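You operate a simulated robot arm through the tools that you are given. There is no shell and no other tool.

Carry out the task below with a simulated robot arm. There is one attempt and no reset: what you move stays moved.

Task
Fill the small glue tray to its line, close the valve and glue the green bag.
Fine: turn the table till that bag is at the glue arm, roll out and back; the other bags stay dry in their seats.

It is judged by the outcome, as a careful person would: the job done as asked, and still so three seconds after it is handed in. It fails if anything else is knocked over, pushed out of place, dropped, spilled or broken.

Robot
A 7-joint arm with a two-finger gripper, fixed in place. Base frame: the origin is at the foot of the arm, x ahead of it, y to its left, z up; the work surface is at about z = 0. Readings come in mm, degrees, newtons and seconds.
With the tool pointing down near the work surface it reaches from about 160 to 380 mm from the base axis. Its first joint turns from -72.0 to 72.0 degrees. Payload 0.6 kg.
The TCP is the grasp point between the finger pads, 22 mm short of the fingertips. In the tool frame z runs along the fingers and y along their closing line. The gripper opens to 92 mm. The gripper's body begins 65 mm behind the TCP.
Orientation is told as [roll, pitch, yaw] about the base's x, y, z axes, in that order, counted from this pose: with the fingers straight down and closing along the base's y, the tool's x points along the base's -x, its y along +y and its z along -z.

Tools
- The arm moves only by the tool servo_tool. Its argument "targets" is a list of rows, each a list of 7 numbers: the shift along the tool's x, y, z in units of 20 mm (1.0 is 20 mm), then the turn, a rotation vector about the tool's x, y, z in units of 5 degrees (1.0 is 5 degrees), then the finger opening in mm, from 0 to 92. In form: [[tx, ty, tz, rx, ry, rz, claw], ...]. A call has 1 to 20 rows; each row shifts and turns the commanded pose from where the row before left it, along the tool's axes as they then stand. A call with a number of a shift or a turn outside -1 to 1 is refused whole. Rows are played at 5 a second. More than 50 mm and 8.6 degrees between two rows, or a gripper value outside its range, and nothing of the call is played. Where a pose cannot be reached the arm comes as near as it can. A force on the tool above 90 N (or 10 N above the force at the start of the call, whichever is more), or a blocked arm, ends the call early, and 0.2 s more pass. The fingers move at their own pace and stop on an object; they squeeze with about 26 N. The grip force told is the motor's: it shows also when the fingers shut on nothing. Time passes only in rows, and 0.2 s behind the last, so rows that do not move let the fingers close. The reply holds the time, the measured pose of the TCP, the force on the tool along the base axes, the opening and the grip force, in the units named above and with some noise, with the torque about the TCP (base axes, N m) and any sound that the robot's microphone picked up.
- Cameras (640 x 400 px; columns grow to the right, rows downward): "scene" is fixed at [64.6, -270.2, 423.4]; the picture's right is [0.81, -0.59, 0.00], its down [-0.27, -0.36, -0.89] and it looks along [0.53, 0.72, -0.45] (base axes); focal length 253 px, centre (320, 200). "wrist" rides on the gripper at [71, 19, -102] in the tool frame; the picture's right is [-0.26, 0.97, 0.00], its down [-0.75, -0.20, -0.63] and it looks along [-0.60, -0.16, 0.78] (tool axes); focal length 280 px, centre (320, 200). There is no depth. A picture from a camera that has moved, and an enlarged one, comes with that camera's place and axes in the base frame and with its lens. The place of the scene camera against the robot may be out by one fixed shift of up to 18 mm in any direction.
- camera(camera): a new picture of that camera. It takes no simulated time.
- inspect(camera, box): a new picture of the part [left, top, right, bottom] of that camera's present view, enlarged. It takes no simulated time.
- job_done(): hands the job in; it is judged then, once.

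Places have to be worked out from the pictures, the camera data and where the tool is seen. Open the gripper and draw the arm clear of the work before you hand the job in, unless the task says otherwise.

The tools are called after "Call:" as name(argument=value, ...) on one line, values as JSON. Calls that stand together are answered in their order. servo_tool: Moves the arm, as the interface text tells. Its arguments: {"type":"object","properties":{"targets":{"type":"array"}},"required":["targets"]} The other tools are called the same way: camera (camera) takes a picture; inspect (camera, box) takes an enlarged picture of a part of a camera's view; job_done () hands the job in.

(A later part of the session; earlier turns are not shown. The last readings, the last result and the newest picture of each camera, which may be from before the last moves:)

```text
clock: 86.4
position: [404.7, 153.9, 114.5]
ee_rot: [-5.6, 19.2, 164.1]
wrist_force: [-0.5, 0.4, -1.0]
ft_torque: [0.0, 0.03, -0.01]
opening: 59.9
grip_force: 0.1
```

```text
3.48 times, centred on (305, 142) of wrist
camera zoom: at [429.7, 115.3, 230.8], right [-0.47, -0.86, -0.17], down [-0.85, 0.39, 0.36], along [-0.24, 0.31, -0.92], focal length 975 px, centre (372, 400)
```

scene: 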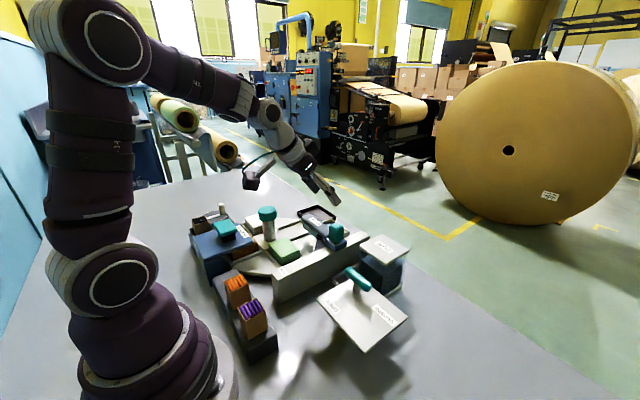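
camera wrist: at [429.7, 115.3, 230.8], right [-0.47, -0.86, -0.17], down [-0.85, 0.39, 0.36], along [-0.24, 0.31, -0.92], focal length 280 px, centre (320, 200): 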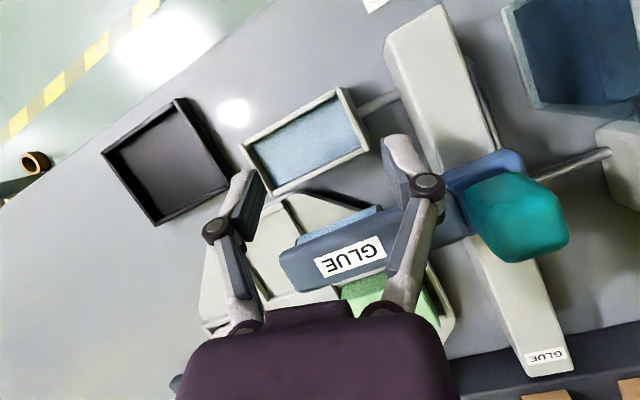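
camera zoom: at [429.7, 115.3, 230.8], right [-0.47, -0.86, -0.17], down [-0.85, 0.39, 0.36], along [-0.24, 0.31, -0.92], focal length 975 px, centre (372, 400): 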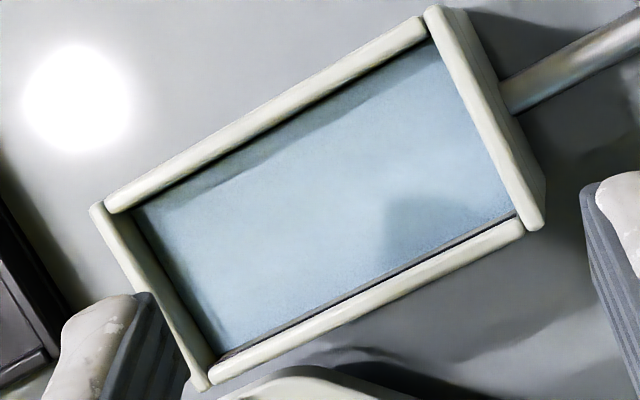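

The line is a thin strip near the top of the near wall, but the angle is still too steep to gauge the gap. I restore the outward tilt and reach further out so the camera looks back more obliquely.

Call:
servo_tool(targets=[[0, 0, 0, 0.259, 0.966, 0, 40], [0, 0, 0, 0.259, 0.966, 0, 40], [0, 0, 0, 0.259, 0.966, 0, 40], [0.79, -0.21, 0.575, 0, 0, 0, 40], [0.79, -0.21, 0.575, 0, 0, 0, 40], [0, 0, 0, 0, 0, 0, 40]])

Call:
camera(camera="wrist")

```text
clock: 87.8
position: [445.9, 150.7, 114.5]
ee_rot: [-10.3, 33.6, 161.9]
wrist_force: [-0.1, -0.1, -0.1]
ft_torque: [-0.04, 0.02, -0.01]
opening: 40.0
grip_force: 0.0
```

```text
taken
camera wrist: at [438.9, 111.2, 234.8], right [-0.41, -0.86, -0.29], down [-0.91, 0.39, 0.12], along [0.01, 0.31, -0.95], focal length 280 px, centre (320, 200)
```

wrist: 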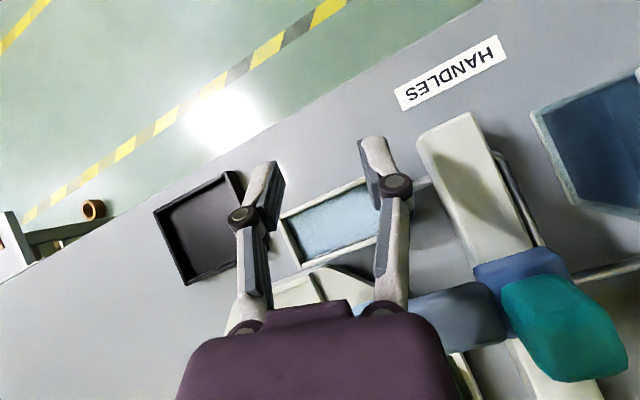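

Reached easily. I go another 35 mm out.

Call:
servo_tool(targets=[[0.485, -0.13, 0.81, 0, 0, 0, 60], [0.485, -0.13, 0.81, 0, 0, 0, 60], [0, 0, 0, 0, 0, 0, 60]])

Call:
camera(camera="wrist")

```text
clock: 88.6
position: [460.0, 142.7, 98.4]
ee_rot: [-10.3, 33.6, 161.9]
wrist_force: [-1.1, 0.7, 0.8]
ft_torque: [0.0, 0.0, -0.01]
opening: 60.0
grip_force: 0.0
out of reach, approached as far as the arm can: row 1, 2
```

```text
taken
camera wrist: at [453.3, 104.9, 218.6], right [-0.41, -0.86, -0.29], down [-0.91, 0.39, 0.13], along [0.0, 0.31, -0.95], focal length 280 px, centre (320, 200)
```

wrist: 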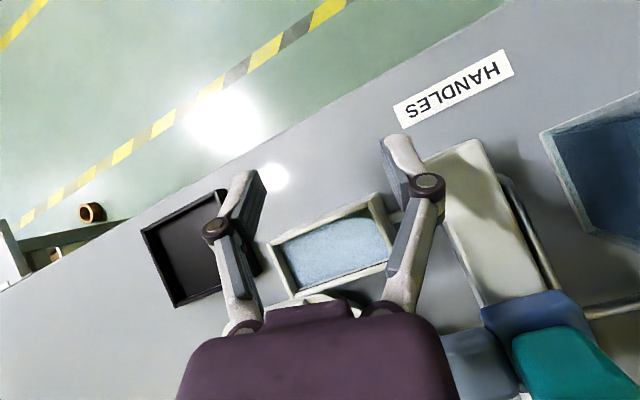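

Camera now at x=453, 50 mm beyond the near wall. Zooming on the line.

Call:
inspect(camera="wrist", box=[300, 267, 340, 292])

Call:
inspect(camera="wrist", box=[345, 255, 385, 280])

Call:
inspect(camera="wrist", box=[270, 275, 310, 300])

Call:
inspect(camera="wrist", box=[262, 185, 402, 305])

```text
16.00 times, centred on (320, 280) of wrist
camera zoom: at [453.3, 104.9, 218.6], right [-0.41, -0.86, -0.29], down [-0.91, 0.39, 0.13], along [0.0, 0.31, -0.95], focal length 4486 px, centre (320, -1072)
```

zoom: 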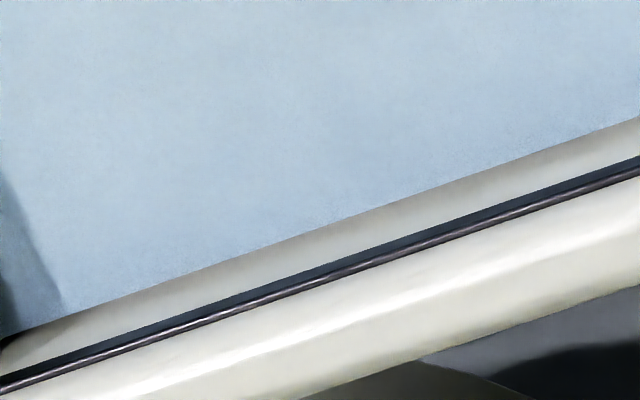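

```text
16.00 times, centred on (365, 268) of wrist
camera zoom: at [453.3, 104.9, 218.6], right [-0.41, -0.86, -0.29], down [-0.91, 0.39, 0.13], along [0.0, 0.31, -0.95], focal length 4486 px, centre (-400, -880)
```

zoom: 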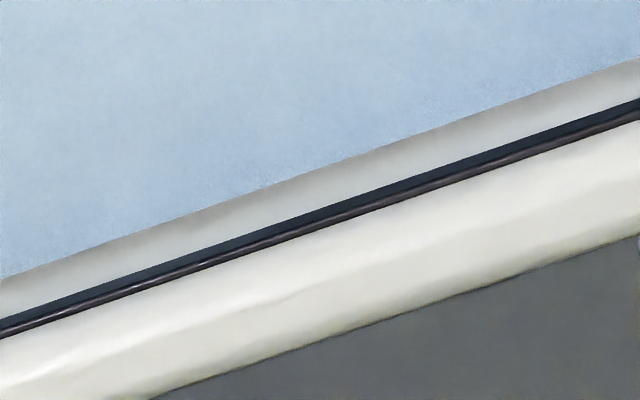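

```text
16.00 times, centred on (290, 288) of wrist
camera zoom: at [453.3, 104.9, 218.6], right [-0.41, -0.86, -0.29], down [-0.91, 0.39, 0.13], along [0.0, 0.31, -0.95], focal length 4486 px, centre (800, -1200)
```

zoom: 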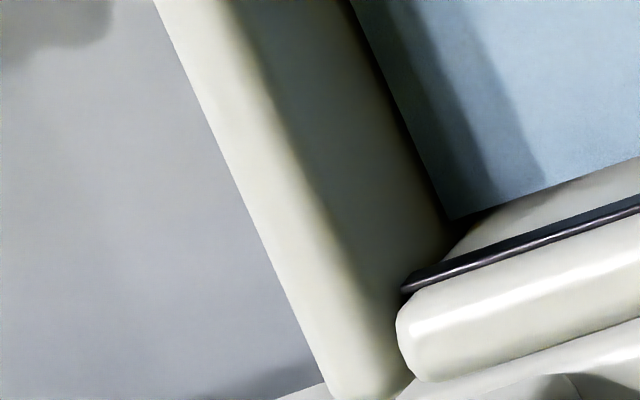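

```text
3.33 times, centred on (332, 245) of wrist
camera zoom: at [453.3, 104.9, 218.6], right [-0.41, -0.86, -0.29], down [-0.91, 0.39, 0.13], along [0.0, 0.31, -0.95], focal length 935 px, centre (280, 50)
```

zoom: 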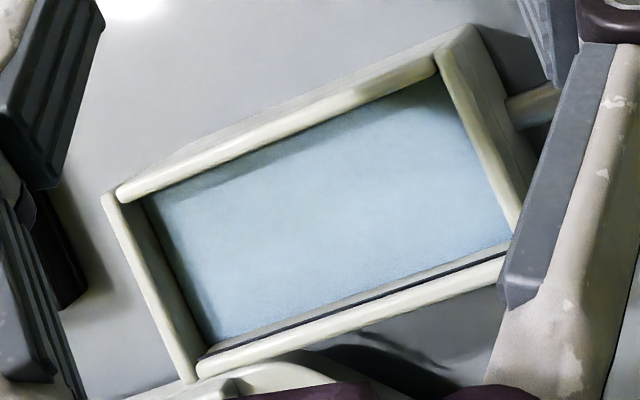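

Now I can gauge it: the dark strip (~1.5 mm high) sits roughly 7 mm above the present glue level, near the rim. Flow earlier was roughly 0.7 mm/s when fully open, so I'll fill in measured bursts and re-check here. I retreat up and back toward the valve.

Call:
servo_tool(targets=[[-0.138, 0.514, -0.878, 0, 0, 0, 40], [-0.138, 0.514, -0.878, 0, 0, 0, 30], [-0.138, 0.514, -0.878, 0, 0, 0, 28], [-0.138, 0.514, -0.878, 0, 0, 0, 28], [-0.138, 0.514, -0.878, 0, 0, 0, 28], [-0.138, 0.514, -0.878, 0, 0, 0, 28], [-0.138, 0.514, -0.878, 0, 0, 0, 28], [-0.138, 0.514, -0.878, 0, 0, 0, 28], [-0.138, 0.514, -0.878, 0, 0, 0, 28], [0, 0, 0, -0.259, -0.966, 0, 28], [0, 0, 0, -0.259, -0.966, 0, 28], [0, 0, 0, -0.259, -0.966, 0, 28], [0, 0, 0, -0.259, -0.966, 0, 28], [0, 0, 0, -0.259, -0.966, 0, 28], [0, 0, 0, -0.259, -0.966, 0, 28], [0, 0, 0, -0.259, -0.966, 0, 28], [0, 0, 0, 0, 0, 0, 28]])

Call:
servo_tool(targets=[[0, 0, 0, 0, 0, 1, 28], [0, 0, 0, 0, 0, 1, 28], [0, 0, 0, 0, 0, 1, 28], [0, 0, 0, 0, 0, 1, 28], [0, 0, 0, 0, 0, 1, 28], [0, 0, 0, 0, 0, 1, 28], [0, 0, 0, 0, 0, 1, 28], [0, 0, 0, 0, 0, 1, 28], [0, 0, 0, 0, 0, 1, 28], [0, 0, 0, 0, 0, 1, 28], [0, 0, 0, 0, 0, 1, 28], [0, 0, 0, 0, 0, 1, 28], [0, 0, 0, 0, 0, 1, 28], [0, 0, 0, 0, 0, 1, 28], [0, 0, 0, 0, 0, 1, 28], [0, 0, 0, 0, 0, 0, 28]])

```text
clock: 92.2
position: [327.9, 60.9, 201.6]
ee_rot: [-0.1, -0.1, 164.9]
wrist_force: [0.1, -0.4, 0.9]
ft_torque: [0.0, -0.01, -0.01]
opening: 27.9
grip_force: 0.0
```

```text
clock: 95.6
position: [328.9, 60.2, 201.1]
ee_rot: [0.0, 0.0, 90.0]
wrist_force: [-0.8, -0.4, -0.5]
ft_torque: [0.01, 0.01, -0.01]
opening: 27.9
grip_force: 0.0
```

Now to the lever again: above it at (304.5, −37, 145), then down to z≈92 and grip.

Call:
servo_tool(targets=[[0.976, 0.24, 0.56, 0, 0, 0, 28], [0.976, 0.24, 0.56, 0, 0, 0, 28], [0.976, 0.24, 0.56, 0, 0, 0, 28], [0.976, 0.24, 0.56, 0, 0, 0, 28], [0.976, 0.24, 0.56, 0, 0, 0, 28], [0, 0, 0, 0, 0, 0, 28]])

Call:
inspect(camera="wrist", box=[220, 50, 460, 250])

```text
clock: 97.0
position: [304.5, -34.9, 142.9]
ee_rot: [0.0, 0.0, 90.0]
wrist_force: [0.8, -0.4, -0.2]
ft_torque: [0.0, 0.03, -0.01]
opening: 28.0
grip_force: 0.0
```

```text
2.00 times, centred on (340, 150) of wrist
camera zoom: at [285.2, -107.5, 246.3], right [-0.97, 0.26, 0.0], down [0.2, 0.75, 0.63], along [0.16, 0.6, -0.78], focal length 561 px, centre (280, 300)
```

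zoom: 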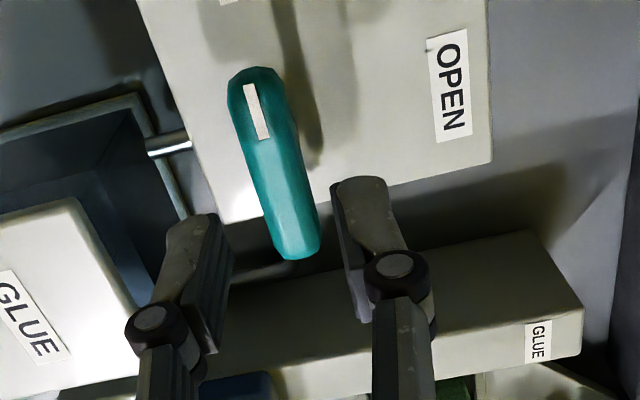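

Aligned as before. Descend and grip.

Call:
servo_tool(targets=[[0, 0, 0.86, 0, 0, 0, 28], [0, 0, 0.86, 0, 0, 0, 28], [0, 0, 0.8, 0, 0, 0, 28], [0, 0, 0, 0, 0, 0, 28], [0, 0, 0, 0, 0, 0, 8], [0, 0, 0, 0, 0, 0, 8], [0, 0, 0, 0, 0, 0, 8]])

Call:
inspect(camera="scene", box=[316, 206, 356, 231])

```text
clock: 98.6
position: [305.0, -38.0, 93.7]
ee_rot: [-0.1, 0.0, 90.0]
wrist_force: [18.1, -2.4, -16.5]
ft_torque: [-0.17, -0.17, -0.04]
opening: 15.2
grip_force: 27.7
```

```text
16.00 times, centred on (336, 218) of scene
camera zoom: at [64.6, -270.2, 423.4], right [0.81, -0.59, 0.0], down [-0.27, -0.36, -0.89], along [0.53, 0.72, -0.45], focal length 4050 px, centre (64, -96)
```

zoom: 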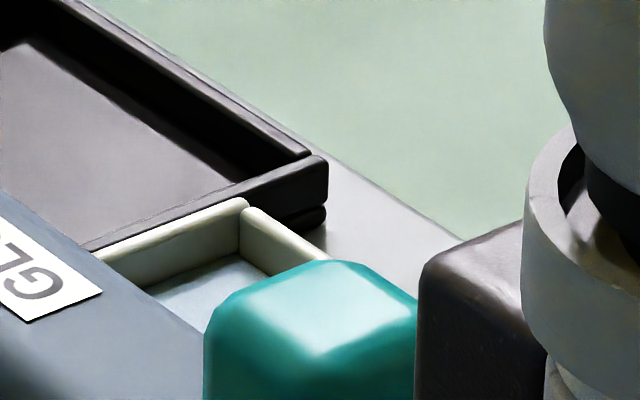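

The tray's far corner is visible from the scene camera for monitoring (glue ≈9 mm below rim). I open the valve to about 80°.

Call:
servo_tool(targets=[[0, 0, 0, 0, 0, 1, 8], [0, 0, 0, 0, 0, 1, 8], [0, 0, 0, 0, 0, 1, 8], [0, 0, 0, 0, 0, 1, 8], [0, 0, 0, 0, 0, 1, 8], [0, 0, 0, 0, 0, 1, 8], [0, 0, 0, 0, 0, 1, 8], [0, 0, 0, 0, 0, 1, 8], [0.03, 0.035, 0, 0, 0, 1, 8], [0, 0, 0, 0, 0, 1, 8], [0, 0, 0, 0, 0, 1, 8], [0, 0, 0, 0, 0, 1, 8], [0, 0, 0, 0, 0, 1, 8], [0, 0, 0, 0, 0, 1, 8], [0, 0, 0, 0, 0, 1, 8], [0, 0, 0, 0, 0, 1, 8]])

Call:
inspect(camera="scene", box=[316, 206, 356, 231])

Call:
camera(camera="wrist")

```text
clock: 102.0
position: [304.4, -35.5, 94.3]
ee_rot: [0.2, -0.1, 10.3]
wrist_force: [-20.9, 35.8, 11.0]
ft_torque: [0.41, 0.07, 0.01]
opening: 15.1
grip_force: 28.7
```

```text
16.00 times, centred on (336, 218) of scene
camera zoom: at [64.5, -270.1, 423.4], right [0.81, -0.59, 0.0], down [-0.27, -0.36, -0.89], along [0.53, 0.72, -0.45], focal length 4050 px, centre (64, -96)
```

zoom: 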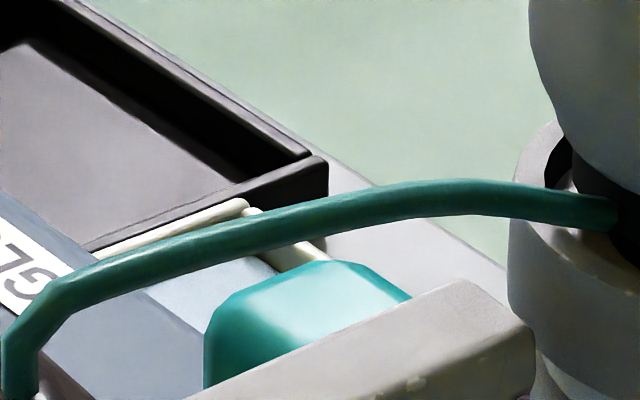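

```text
taken
camera wrist: at [231.0, -30.3, 196.4], right [0.09, 1.0, 0.0], down [0.78, -0.07, 0.62], along [0.62, -0.05, -0.78], focal length 280 px, centre (320, 200)
```

wrist: 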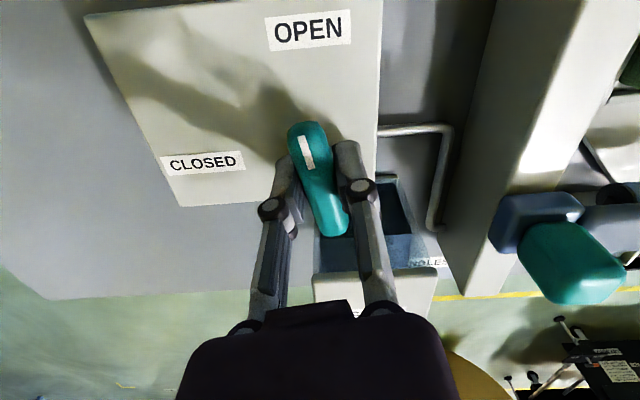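

The view corner is now hidden by the cable, so I go by time: hold 2.8 s, then close; expected total rise ≈4 mm of the ≈7 needed.

Call:
servo_tool(targets=[[0, 0, 0, 0, 0, 0, 8], [0, 0, 0, 0, 0, 0, 8], [0, 0, 0, 0, 0, 0, 8], [0, 0, 0, 0, 0, 0, 8], [0, 0, 0, 0, 0, 0, 8], [0, 0, 0, 0, 0, 0, 8], [0, 0, 0, 0, 0, 0, 8], [0, 0, 0, 0, 0, 0, 8], [0, 0, 0, 0, 0, 0, 8], [0, 0, 0, 0, 0, 0, 8], [0, 0, 0, 0, 0, 0, 8], [0, 0, 0, 0, 0, 0, 8], [0, 0, 0, 0, 0, -1, 8], [0, 0, 0, 0, 0, -1, 8], [0, 0, 0, 0, 0, -1, 8], [0, 0, 0, 0, 0, -1, 8], [0, 0, 0, 0, 0, -1, 8], [0, 0, 0, 0, 0, -1, 8], [0, 0, 0, 0, 0, -1, 8], [-0.03, -0.035, 0, 0, 0, -1, 8]])

Call:
servo_tool(targets=[[0, 0, 0, 0, 0, -1, 8], [0, 0, 0, 0, 0, -1, 8], [0, 0, 0, 0, 0, -1, 8], [0, 0, 0, 0, 0, -1, 8], [0, 0, 0, 0, 0, -1, 8], [0, 0, 0, 0, 0, -1, 8], [0, 0, 0, 0, 0, -1, 8], [0, 0, 0, 0, 0, -1, 8], [0, 0, 0, 0, 0, 0, 8]])

Call:
inspect(camera="scene", box=[316, 206, 356, 231])

Call:
inspect(camera="wrist", box=[220, 50, 460, 250])

```text
clock: 106.2
position: [305.1, -35.1, 94.2]
ee_rot: [0.3, 0.1, 50.2]
wrist_force: [-30.1, 30.4, 11.5]
ft_torque: [0.58, 0.39, 0.2]
opening: 14.9
grip_force: 27.7
```

```text
clock: 108.2
position: [305.0, -38.4, 95.4]
ee_rot: [0.0, 0.0, 89.9]
wrist_force: [-17.0, -7.1, -20.6]
ft_torque: [-0.13, 0.09, 0.0]
opening: 15.4
grip_force: 28.2
```

```text
16.00 times, centred on (336, 218) of scene
camera zoom: at [64.6, -270.2, 423.4], right [0.81, -0.59, 0.0], down [-0.27, -0.36, -0.89], along [0.53, 0.72, -0.45], focal length 4050 px, centre (64, -96)
```

zoom: 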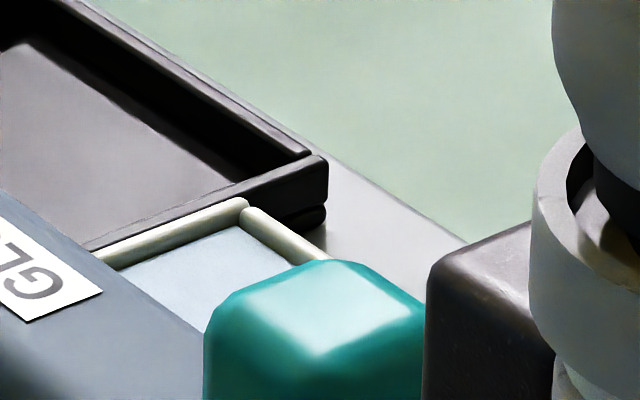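

```text
2.00 times, centred on (340, 150) of wrist
camera zoom: at [285.9, -109.6, 196.2], right [-0.96, 0.26, 0.0], down [0.21, 0.75, 0.62], along [0.16, 0.6, -0.78], focal length 561 px, centre (280, 300)
```

zoom: 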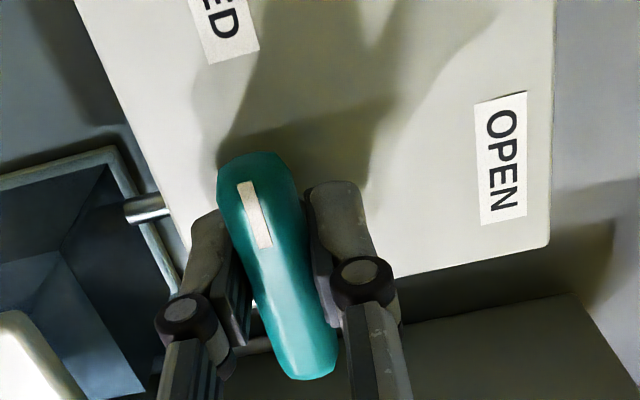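

The level rose about 5.5 mm (faster than estimated); it's now about 3.4 mm below the rim, close to the line. The lever is back at CLOSED. I release and go back to the far-side view to measure precisely.

Call:
servo_tool(targets=[[0, 0, 0, 0, 0, 0, 28], [0, 0, 0, 0, 0, 0, 28], [0, 0, -0.9, 0, 0, 0, 28], [0, 0, -0.9, 0, 0, 0, 28], [0, 0, -0.9, 0, 0, 0, 28], [-0.976, -0.24, -0.56, 0, 0, 0, 28], [-0.976, -0.24, -0.56, 0, 0, 0, 28], [-0.976, -0.24, -0.56, 0, 0, 0, 28], [-0.976, -0.24, -0.56, 0, 0, 0, 28], [-0.976, -0.24, -0.56, 0, 0, 0, 28], [0, 0, 0, 0, 0, 0, 28]])

Call:
servo_tool(targets=[[0, 0, 0, 0, 0, -1, 28], [0, 0, 0, 0, 0, -1, 28], [0, 0, 0, 0, 0, -1, 28], [0, 0, 0, 0, 0, -1, 28], [0, 0, 0, 0, 0, -1, 28], [0, 0, 0, 0, 0, -1, 28], [0, 0, 0, 0, 0, -1, 28], [0, 0, 0, 0, 0, -1, 28], [0, 0, 0, 0, 0, -1, 28], [0, 0, 0, 0, 0, -1, 28], [0, 0, 0, 0, 0, -1, 28], [0, 0, 0, 0, 0, -1, 28], [0, 0, 0, 0, 0, -1, 28], [0, 0, 0, 0, 0, -1, 28], [0, 0, 0, 0, 0, -1, 28], [0, 0, 0, 0, 0, 0, 28]])

Call:
servo_tool(targets=[[0, 0, 0, 0.259, 0.966, 0, 28], [0, 0, 0, 0.259, 0.966, 0, 28], [0, 0, 0, 0.259, 0.966, 0, 28], [0, 0, 0, 0.259, 0.966, 0, 28], [0, 0, 0, 0.259, 0.966, 0, 28], [0, 0, 0, 0.259, 0.966, 0, 28], [0, 0, 0, 0.259, 0.966, 0, 28], [0.138, -0.514, 0.878, 0, 0, 0, 28], [0.138, -0.514, 0.878, 0, 0, 0, 28], [0.138, -0.514, 0.878, 0, 0, 0, 28], [0.138, -0.514, 0.878, 0, 0, 0, 28], [0.138, -0.514, 0.878, 0, 0, 0, 28], [0.138, -0.514, 0.878, 0, 0, 0, 60], [0.138, -0.514, 0.878, 0, 0, 0, 60], [0.138, -0.514, 0.878, 0, 0, 0, 60], [0.138, -0.514, 0.878, 0, 0, 0, 60], [0, 0, 0, 0, 0, 0, 60]])

Call:
camera(camera="wrist")

```text
clock: 110.6
position: [328.2, 59.9, 205.2]
ee_rot: [0.1, 0.0, 90.0]
wrist_force: [0.2, -0.4, -0.2]
ft_torque: [-0.02, 0.01, 0.03]
opening: 27.9
grip_force: 0.0
```

```text
clock: 114.0
position: [328.9, 61.0, 204.6]
ee_rot: [0.0, 0.0, 165.2]
wrist_force: [-0.4, -0.5, 0.5]
ft_torque: [0.01, -0.02, -0.03]
opening: 28.2
grip_force: 0.1
```

```text
clock: 117.6
position: [459.0, 143.2, 103.2]
ee_rot: [-10.1, 33.5, 161.7]
wrist_force: [1.1, 0.3, -0.3]
ft_torque: [0.02, 0.01, 0.01]
opening: 60.3
grip_force: 0.0
```

```text
taken
camera wrist: at [453.1, 105.2, 222.4], right [-0.41, -0.86, -0.29], down [-0.91, 0.39, 0.13], along [0.0, 0.31, -0.95], focal length 280 px, centre (320, 200)
```

wrist: 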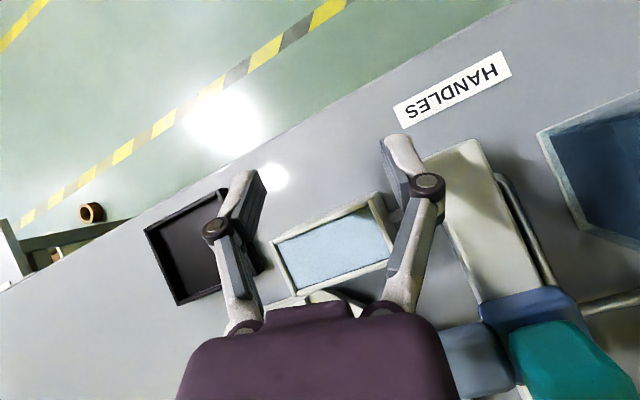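

Same viewpoint (camera 4 mm higher). I zoom on the line.

Call:
inspect(camera="wrist", box=[300, 263, 340, 288])

Call:
inspect(camera="wrist", box=[345, 253, 385, 278])

Call:
inspect(camera="wrist", box=[272, 273, 312, 298])

Call:
inspect(camera="scene", box=[316, 206, 356, 231])

```text
16.00 times, centred on (320, 276) of wrist
camera zoom: at [453.1, 105.2, 222.4], right [-0.41, -0.86, -0.29], down [-0.91, 0.39, 0.13], along [0.0, 0.31, -0.95], focal length 4486 px, centre (320, -1008)
```

zoom: 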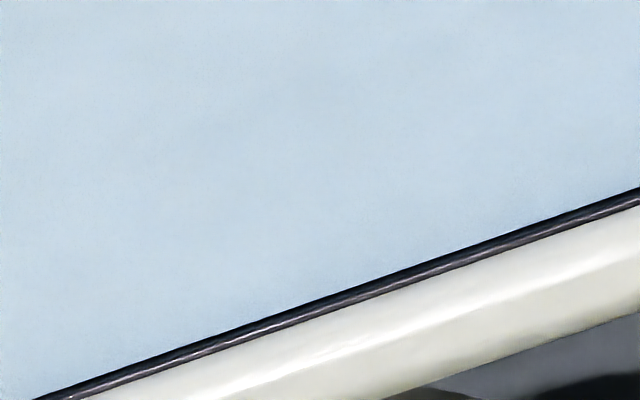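

```text
16.00 times, centred on (365, 266) of wrist
camera zoom: at [453.1, 105.2, 222.4], right [-0.41, -0.86, -0.29], down [-0.91, 0.39, 0.13], along [0.0, 0.31, -0.95], focal length 4486 px, centre (-400, -848)
```

zoom: 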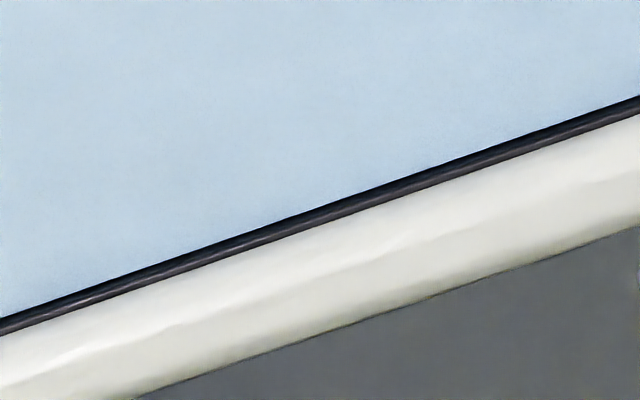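

```text
16.00 times, centred on (292, 286) of wrist
camera zoom: at [453.1, 105.2, 222.4], right [-0.41, -0.86, -0.29], down [-0.91, 0.39, 0.13], along [0.0, 0.31, -0.95], focal length 4486 px, centre (768, -1168)
```

zoom: 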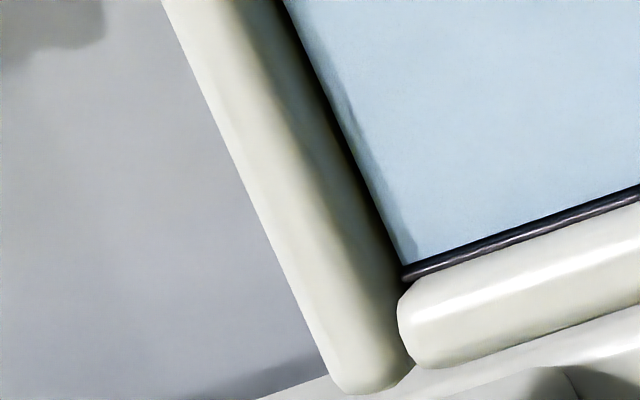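

```text
16.00 times, centred on (336, 218) of scene
camera zoom: at [64.6, -270.2, 423.4], right [0.81, -0.59, 0.0], down [-0.27, -0.36, -0.89], along [0.53, 0.72, -0.45], focal length 4050 px, centre (64, -96)
```

zoom: 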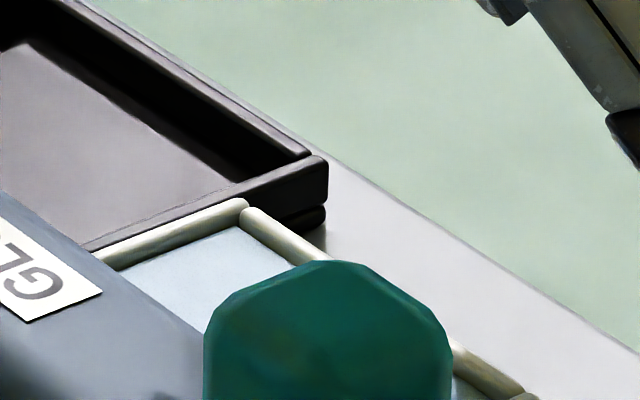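

The pale gap is gone: the glue now touches the line strip. To see exactly where on the strip it sits, I lower the camera for a flatter look (fingers stay clear of tray, rail and bin).

Call:
servo_tool(targets=[[-0.485, -0.257, 0.573, 0, 0, 0, 60], [-0.485, -0.257, 0.573, 0, 0, 0, 60], [0, 0, 0, 0, 0, 0, 60]])

Call:
camera(camera="wrist")

```text
clock: 118.4
position: [452.3, 154.8, 74.9]
ee_rot: [-10.3, 33.7, 161.9]
wrist_force: [1.0, -0.2, 0.2]
ft_torque: [-0.04, 0.02, 0.0]
opening: 59.8
grip_force: 0.0
out of reach, approached as far as the arm can: row 2
```

```text
taken
camera wrist: at [445.8, 116.7, 194.4], right [-0.41, -0.86, -0.29], down [-0.91, 0.39, 0.12], along [0.01, 0.31, -0.95], focal length 280 px, centre (320, 200)
```

wrist: 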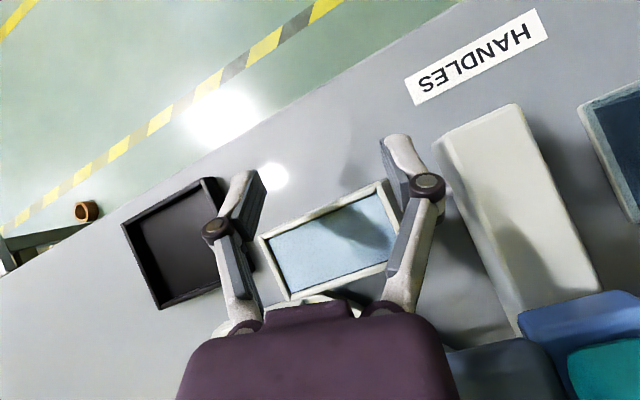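

Call:
inspect(camera="wrist", box=[315, 268, 355, 293])

Call:
inspect(camera="wrist", box=[350, 255, 390, 280])

Call:
inspect(camera="wrist", box=[270, 280, 310, 305])

```text
16.00 times, centred on (335, 280) of wrist
camera zoom: at [445.8, 116.7, 194.4], right [-0.41, -0.86, -0.29], down [-0.91, 0.39, 0.12], along [0.01, 0.31, -0.95], focal length 4486 px, centre (80, -1088)
```

zoom: 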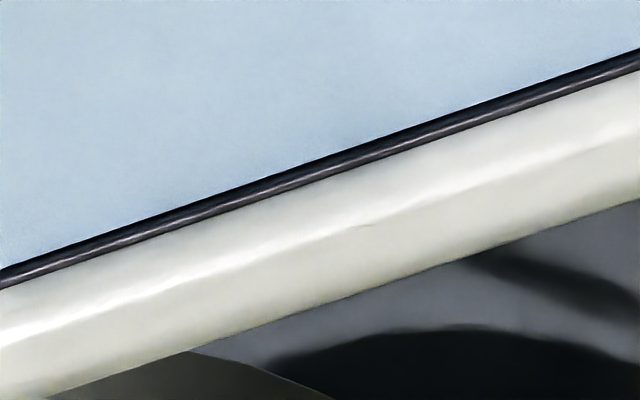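

```text
16.00 times, centred on (370, 268) of wrist
camera zoom: at [445.8, 116.7, 194.4], right [-0.41, -0.86, -0.29], down [-0.91, 0.39, 0.12], along [0.01, 0.31, -0.95], focal length 4486 px, centre (-480, -880)
```

zoom: 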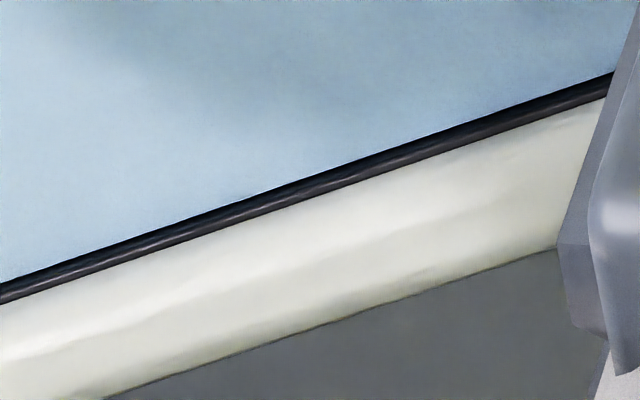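

```text
16.00 times, centred on (290, 292) of wrist
camera zoom: at [445.8, 116.7, 194.4], right [-0.41, -0.86, -0.29], down [-0.91, 0.39, 0.12], along [0.01, 0.31, -0.95], focal length 4486 px, centre (800, -1280)
```

zoom: 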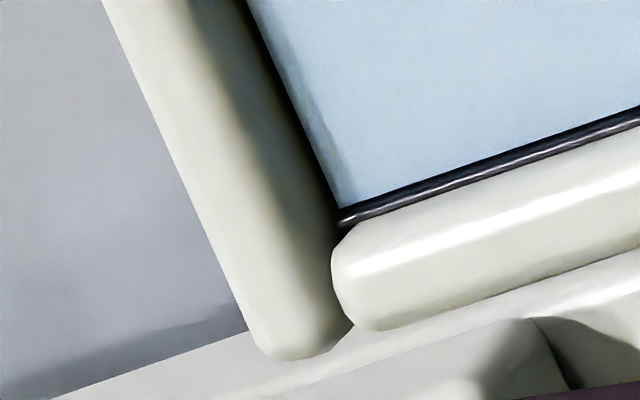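

The glue touches the strip, covering roughly its lowest part – within a millimetre below the strip's middle. A tiny top-up (~0.6 mm) will centre it. I retreat to the valve by the same route.

Call:
servo_tool(targets=[[-0.0144, 0.546, -0.977, 0, 0, 0, 40], [-0.0144, 0.546, -0.977, 0, 0, 0, 28], [-0.0144, 0.546, -0.977, 0, 0, 0, 28], [-0.0144, 0.546, -0.977, 0, 0, 0, 28], [-0.0144, 0.546, -0.977, 0, 0, 0, 28], [-0.0144, 0.546, -0.977, 0, 0, 0, 28], [-0.0144, 0.546, -0.977, 0, 0, 0, 28], [-0.0144, 0.546, -0.977, 0, 0, 0, 28], [-0.0144, 0.546, -0.977, 0, 0, 0, 28], [0, 0, 0, -0.259, -0.966, 0, 28], [0, 0, 0, -0.259, -0.966, 0, 28], [0, 0, 0, -0.259, -0.966, 0, 28], [0, 0, 0, -0.259, -0.966, 0, 28], [0, 0, 0, -0.259, -0.966, 0, 28], [0, 0, 0, -0.259, -0.966, 0, 28], [0, 0, 0, -0.259, -0.966, 0, 28], [0, 0, 0, 0, 0, 0, 28]])

Call:
servo_tool(targets=[[0, 0, 0, 0, 0, 1, 28], [0, 0, 0, 0, 0, 1, 28], [0, 0, 0, 0, 0, 1, 28], [0, 0, 0, 0, 0, 1, 28], [0, 0, 0, 0, 0, 1, 28], [0, 0, 0, 0, 0, 1, 28], [0, 0, 0, 0, 0, 1, 28], [0, 0, 0, 0, 0, 1, 28], [0, 0, 0, 0, 0, 1, 28], [0, 0, 0, 0, 0, 1, 28], [0, 0, 0, 0, 0, 1, 28], [0, 0, 0, 0, 0, 1, 28], [0, 0, 0, 0, 0, 1, 28], [0, 0, 0, 0, 0, 1, 28], [0, 0, 0, 0, 0, 1, 28], [0, 0, 0, 0, 0, 0, 28]])

```text
clock: 122.0
position: [326.8, 61.7, 201.6]
ee_rot: [0.0, -0.2, 165.0]
wrist_force: [0.2, 0.3, -0.4]
ft_torque: [0.04, -0.01, -0.03]
opening: 27.9
grip_force: 0.1
```

```text
clock: 125.4
position: [328.4, 60.7, 203.4]
ee_rot: [0.0, 0.0, 90.0]
wrist_force: [0.6, -0.4, -0.5]
ft_torque: [0.0, 0.01, -0.02]
opening: 27.7
grip_force: 0.1
```

On to the lever as before.

Call:
servo_tool(targets=[[0.976, 0.24, 0.58, 0, 0, 0, 28], [0.976, 0.24, 0.58, 0, 0, 0, 28], [0.976, 0.24, 0.58, 0, 0, 0, 28], [0.976, 0.24, 0.58, 0, 0, 0, 28], [0.976, 0.24, 0.58, 0, 0, 0, 28], [0, 0, 0, 0, 0, 0, 28]])

Call:
inspect(camera="wrist", box=[220, 50, 460, 250])

```text
clock: 126.8
position: [304.3, -34.7, 144.8]
ee_rot: [0.0, 0.0, 90.0]
wrist_force: [1.0, -0.7, -1.0]
ft_torque: [0.0, 0.03, -0.03]
opening: 27.8
grip_force: 0.1
```

```text
2.00 times, centred on (340, 150) of wrist
camera zoom: at [285.2, -106.9, 245.2], right [-0.97, 0.26, 0.0], down [0.2, 0.75, 0.63], along [0.16, 0.6, -0.78], focal length 561 px, centre (280, 300)
```

zoom: 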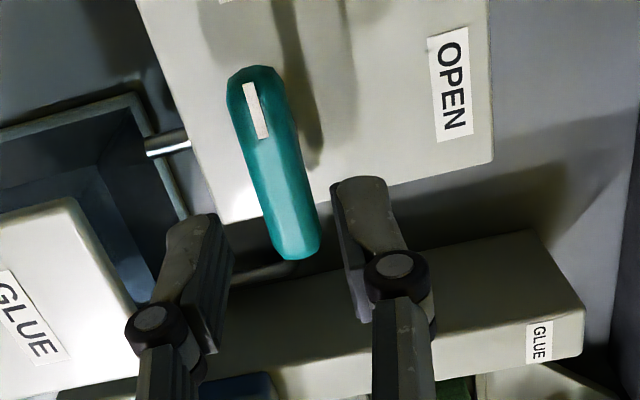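

Aligned; I descend and grip, then give a brief opening to 45° and straight back.

Call:
servo_tool(targets=[[0, 0, 0.86, 0, 0, 0, 28], [0, 0, 0.86, 0, 0, 0, 28], [0, 0, 0.86, 0, 0, 0, 28], [0, 0, 0, 0, 0, 0, 28], [0, 0, 0, 0, 0, 0, 8], [0, 0, 0, 0, 0, 0, 8], [0, 0, 0, 0, 0, 0, 8]])

Call:
inspect(camera="scene", box=[316, 206, 356, 231])

Call:
servo_tool(targets=[[0, 0, 0, 0, 0, 1, 8], [0, 0, 0, 0, 0, 1, 8], [0, 0, 0, 0, 0, 1, 8], [0, 0, 0, 0, 0, 1, 8], [0, 0, 0, 0, 0, 1, 8], [0, 0, 0, 0, 0, 1, 8], [0, 0, 0, 0, 0, 1, 8], [0, 0, 0, 0, 0, 1, 8], [0, 0, 0, 0, 0, 1, 8], [0, 0, 0, 0, 0, -1, 8], [0, 0, 0, 0, 0, -1, 8], [0, 0, 0, 0, 0, -1, 8], [0, 0, 0, 0, 0, -1, 8], [0, 0, 0, 0, 0, -1, 8], [0, 0, 0, 0, 0, -1, 8], [0, 0, 0, 0, 0, -1, 8], [0, 0, 0, 0, 0, -1, 8], [0, 0, 0, 0, 0, -1, 8], [0, 0, 0, 0, 0, 0, 8]])

Call:
inspect(camera="scene", box=[316, 206, 356, 231])

Call:
inspect(camera="wrist", box=[220, 50, 460, 250])

```text
clock: 128.4
position: [304.3, -35.3, 93.8]
ee_rot: [0.0, -0.1, 90.1]
wrist_force: [2.5, -1.1, -10.2]
ft_torque: [-0.18, 0.02, -0.04]
opening: 15.2
grip_force: 28.2
```

```text
16.00 times, centred on (336, 218) of scene
camera zoom: at [64.6, -270.2, 423.4], right [0.81, -0.59, 0.0], down [-0.27, -0.36, -0.89], along [0.53, 0.72, -0.45], focal length 4050 px, centre (64, -96)
```

zoom: 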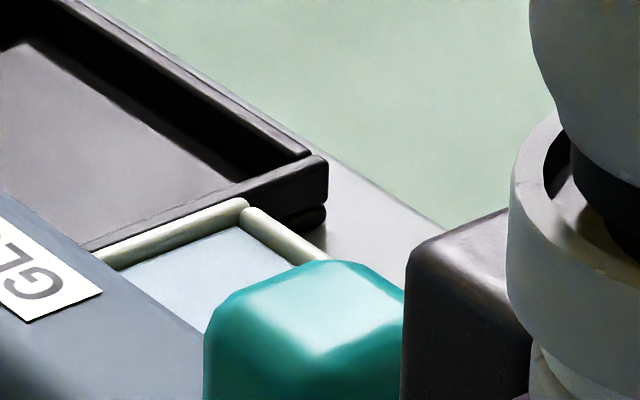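

```text
clock: 132.4
position: [302.6, -36.6, 92.0]
ee_rot: [0.1, -0.1, 90.2]
wrist_force: [16.3, 5.6, -1.5]
ft_torque: [0.06, -0.15, -0.08]
opening: 19.5
grip_force: 8.7
```

```text
16.00 times, centred on (336, 218) of scene
camera zoom: at [64.6, -270.1, 423.4], right [0.81, -0.59, 0.0], down [-0.27, -0.36, -0.89], along [0.53, 0.72, -0.45], focal length 4050 px, centre (64, -96)
```

zoom: 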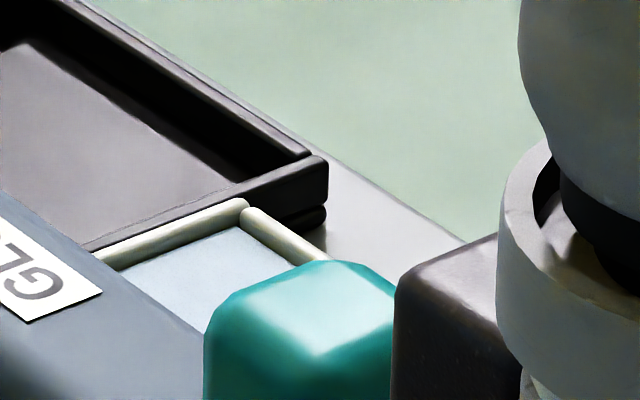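

```text
2.00 times, centred on (340, 150) of wrist
camera zoom: at [284.0, -107.4, 194.2], right [-0.97, 0.26, 0.0], down [0.2, 0.75, 0.63], along [0.16, 0.61, -0.78], focal length 561 px, centre (280, 300)
```

zoom: 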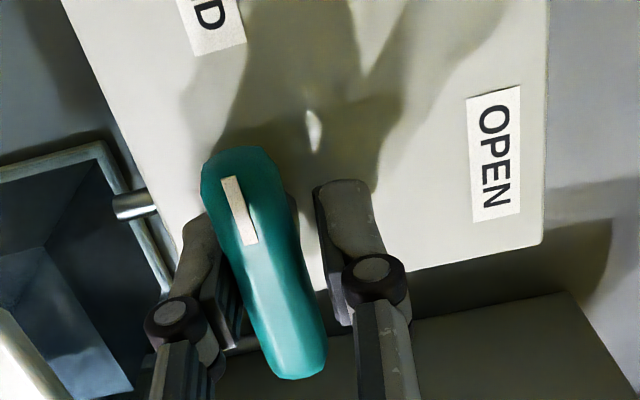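

The grip reads 19.5 mm with low force, so the bar may have shifted in the fingers on the return. I hold to let the fingers settle and look again.

Call:
servo_tool(targets=[[0, 0, 0, 0, 0, 0, 8], [0, 0, 0, 0, 0, 0, 8]])

Call:
inspect(camera="wrist", box=[220, 50, 460, 250])

Call:
inspect(camera="scene", box=[330, 220, 430, 310])

```text
clock: 133.0
position: [304.1, -36.2, 91.6]
ee_rot: [-0.1, 0.0, 90.0]
wrist_force: [16.4, 5.5, -1.0]
ft_torque: [0.17, -0.14, 0.07]
opening: 19.4
grip_force: 9.3
```

```text
2.00 times, centred on (340, 150) of wrist
camera zoom: at [283.9, -107.8, 194.4], right [-0.97, 0.26, 0.0], down [0.2, 0.75, 0.63], along [0.16, 0.6, -0.78], focal length 561 px, centre (280, 300)
```

zoom: 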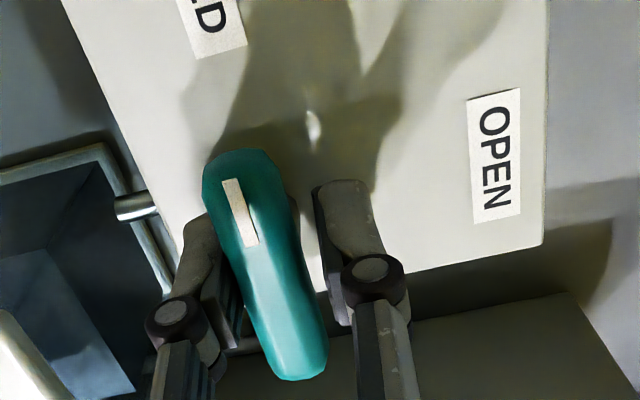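

```text
4.44 times, centred on (380, 265) of scene
camera zoom: at [64.6, -270.2, 423.4], right [0.81, -0.59, 0.0], down [-0.27, -0.36, -0.89], along [0.53, 0.72, -0.45], focal length 1125 px, centre (53, -89)
```

zoom: 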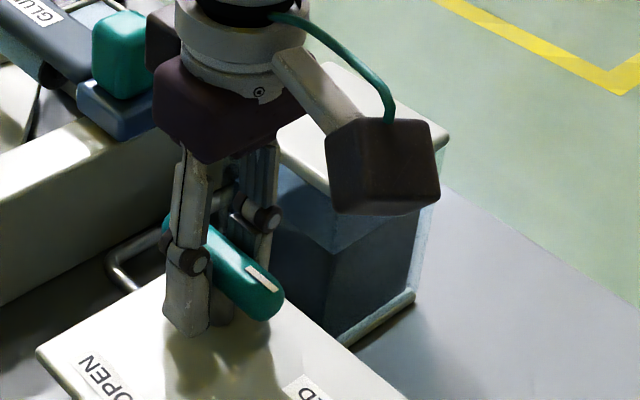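

The bar's direction is the same as when closed before (about 2° by this measure both times); just the arm sits ~2 mm to −x. I shift +1.5 mm so the grip re-centres, confirm the lever is seated at CLOSED, then release.

Call:
servo_tool(targets=[[0, -0.09, 0, 0, 0, 0, 8], [0, 0, 0, 0, 0, 0, 8], [0, 0, 0, 0, 0, 0, 8]])

Call:
inspect(camera="wrist", box=[220, 50, 460, 250])

```text
clock: 133.8
position: [304.0, -36.8, 92.2]
ee_rot: [0.0, 0.0, 89.9]
wrist_force: [11.8, -0.7, -2.6]
ft_torque: [0.1, -0.07, 0.01]
opening: 16.2
grip_force: 6.0
```

```text
2.00 times, centred on (340, 150) of wrist
camera zoom: at [285.4, -108.3, 194.4], right [-0.96, 0.26, 0.0], down [0.2, 0.75, 0.62], along [0.16, 0.6, -0.78], focal length 561 px, centre (280, 300)
```

zoom: 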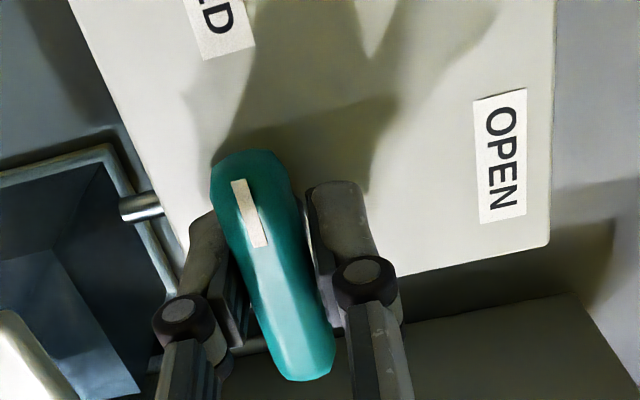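

Lever seated at CLOSED. I release and return to the far-side view.

Call:
servo_tool(targets=[[0, 0, 0, 0, 0, 0, 28], [0, 0, 0, 0, 0, 0, 28], [0, 0, -0.9, 0, 0, 0, 28], [0, 0, -0.9, 0, 0, 0, 28], [0, 0, -0.9, 0, 0, 0, 28], [-0.976, -0.24, -0.56, 0, 0, 0, 28], [-0.976, -0.24, -0.56, 0, 0, 0, 28], [-0.976, -0.24, -0.56, 0, 0, 0, 28], [-0.976, -0.24, -0.56, 0, 0, 0, 28], [-0.976, -0.24, -0.56, 0, 0, 0, 28], [0, 0, 0, 0, 0, 0, 28]])

Call:
servo_tool(targets=[[0, 0, 0, 0, 0, -1, 28], [0, 0, 0, 0, 0, -1, 28], [0, 0, 0, 0, 0, -1, 28], [0, 0, 0, 0, 0, -1, 28], [0, 0, 0, 0, 0, -1, 28], [0, 0, 0, 0, 0, -1, 28], [0, 0, 0, 0, 0, -1, 28], [0, 0, 0, 0, 0, -1, 28], [0, 0, 0, 0, 0, -1, 28], [0, 0, 0, 0, 0, -1, 28], [0, 0, 0, 0, 0, -1, 28], [0, 0, 0, 0, 0, -1, 28], [0, 0, 0, 0, 0, -1, 28], [0, 0, 0, 0, 0, -1, 28], [0, 0, 0, 0, 0, -1, 28], [0, 0, 0, 0, 0, 0, 28]])

Call:
servo_tool(targets=[[0, 0, 0, 0.259, 0.966, 0, 28], [0, 0, 0, 0.259, 0.966, 0, 28], [0, 0, 0, 0.259, 0.966, 0, 28], [0, 0, 0, 0.259, 0.966, 0, 28], [0, 0, 0, 0.259, 0.966, 0, 28], [0, 0, 0, 0.259, 0.966, 0, 28], [0, 0, 0, 0.259, 0.966, 0, 28], [0.138, -0.514, 0.878, 0, 0, 0, 28], [0.138, -0.514, 0.878, 0, 0, 0, 28], [0.138, -0.514, 0.878, 0, 0, 0, 28], [0.138, -0.514, 0.878, 0, 0, 0, 28], [0.138, -0.514, 0.878, 0, 0, 0, 28], [0.138, -0.514, 0.878, 0, 0, 0, 60], [0.138, -0.514, 0.878, 0, 0, 0, 60], [0.138, -0.514, 0.878, 0, 0, 0, 60], [0.138, -0.514, 0.878, 0, 0, 0, 60], [0, 0, 0, 0, 0, 0, 60]])

Call:
camera(camera="wrist")

Call:
inspect(camera="wrist", box=[345, 253, 385, 278])

Call:
inspect(camera="wrist", box=[300, 263, 340, 288])

Call:
inspect(camera="wrist", box=[272, 273, 312, 298])

Call:
inspect(camera="scene", box=[316, 206, 356, 231])

```text
clock: 136.2
position: [329.4, 60.9, 203.4]
ee_rot: [0.0, 0.0, 89.9]
wrist_force: [-0.2, -0.1, 0.1]
ft_torque: [0.01, -0.01, 0.02]
opening: 28.0
grip_force: 0.0
```

```text
clock: 139.6
position: [330.3, 61.0, 201.4]
ee_rot: [0.0, 0.0, 165.1]
wrist_force: [0.2, -0.4, 1.0]
ft_torque: [0.03, -0.02, 0.0]
opening: 27.9
grip_force: 0.0
```

```text
clock: 143.2
position: [459.7, 144.9, 101.9]
ee_rot: [-10.0, 34.9, 163.0]
wrist_force: [1.3, 0.5, 0.3]
ft_torque: [0.03, 0.03, 0.05]
opening: 60.1
grip_force: 0.1
out of reach, approached as far as the arm can: row 16
```

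```text
taken
camera wrist: at [451.9, 107.7, 222.7], right [-0.39, -0.87, -0.29], down [-0.92, 0.38, 0.1], along [0.02, 0.31, -0.95], focal length 280 px, centre (320, 200)
```

wrist: 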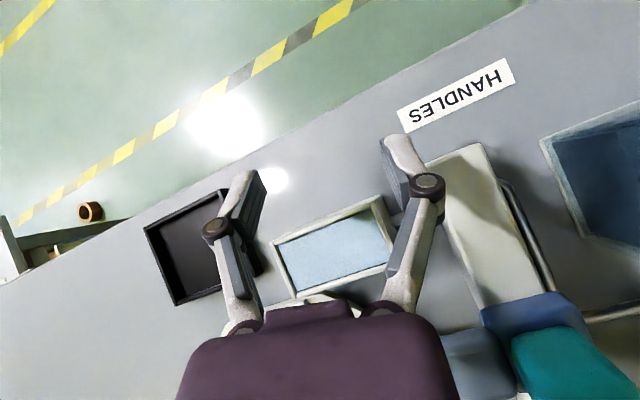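

```text
16.00 times, centred on (365, 266) of wrist
camera zoom: at [451.9, 107.7, 222.7], right [-0.39, -0.87, -0.29], down [-0.92, 0.38, 0.1], along [0.02, 0.31, -0.95], focal length 4486 px, centre (-400, -848)
```

zoom: 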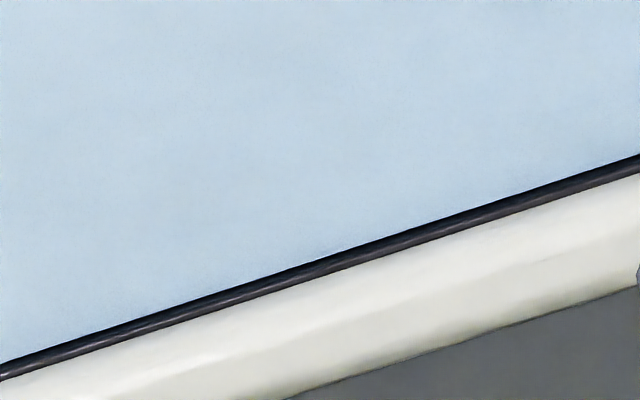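

```text
16.00 times, centred on (320, 276) of wrist
camera zoom: at [451.9, 107.7, 222.7], right [-0.39, -0.87, -0.29], down [-0.92, 0.38, 0.1], along [0.02, 0.31, -0.95], focal length 4486 px, centre (320, -1008)
```

zoom: 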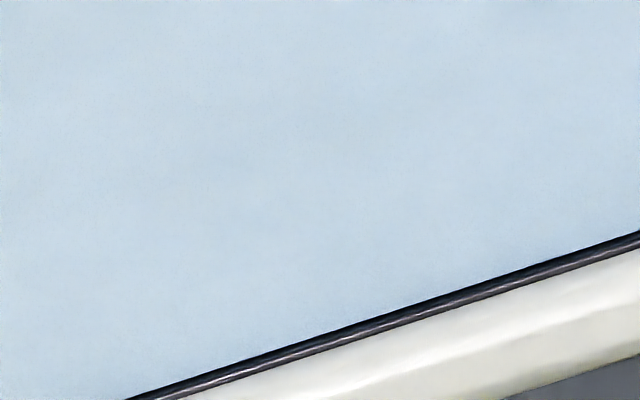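

```text
16.00 times, centred on (292, 286) of wrist
camera zoom: at [451.9, 107.7, 222.7], right [-0.39, -0.87, -0.29], down [-0.92, 0.38, 0.1], along [0.02, 0.31, -0.95], focal length 4486 px, centre (768, -1168)
```

zoom: 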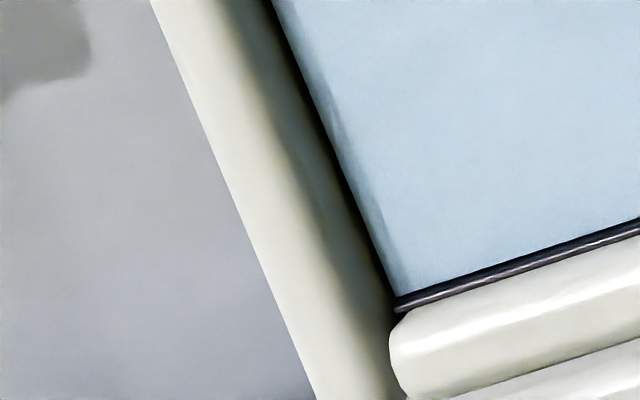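

```text
16.00 times, centred on (336, 218) of scene
camera zoom: at [64.6, -270.2, 423.4], right [0.81, -0.59, 0.0], down [-0.27, -0.36, -0.89], along [0.53, 0.72, -0.45], focal length 4050 px, centre (64, -96)
```

zoom: 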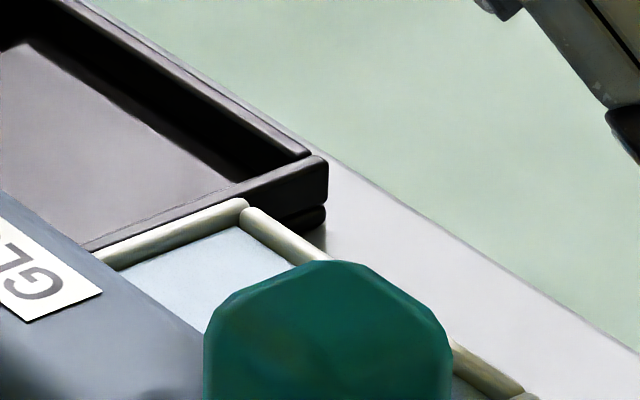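

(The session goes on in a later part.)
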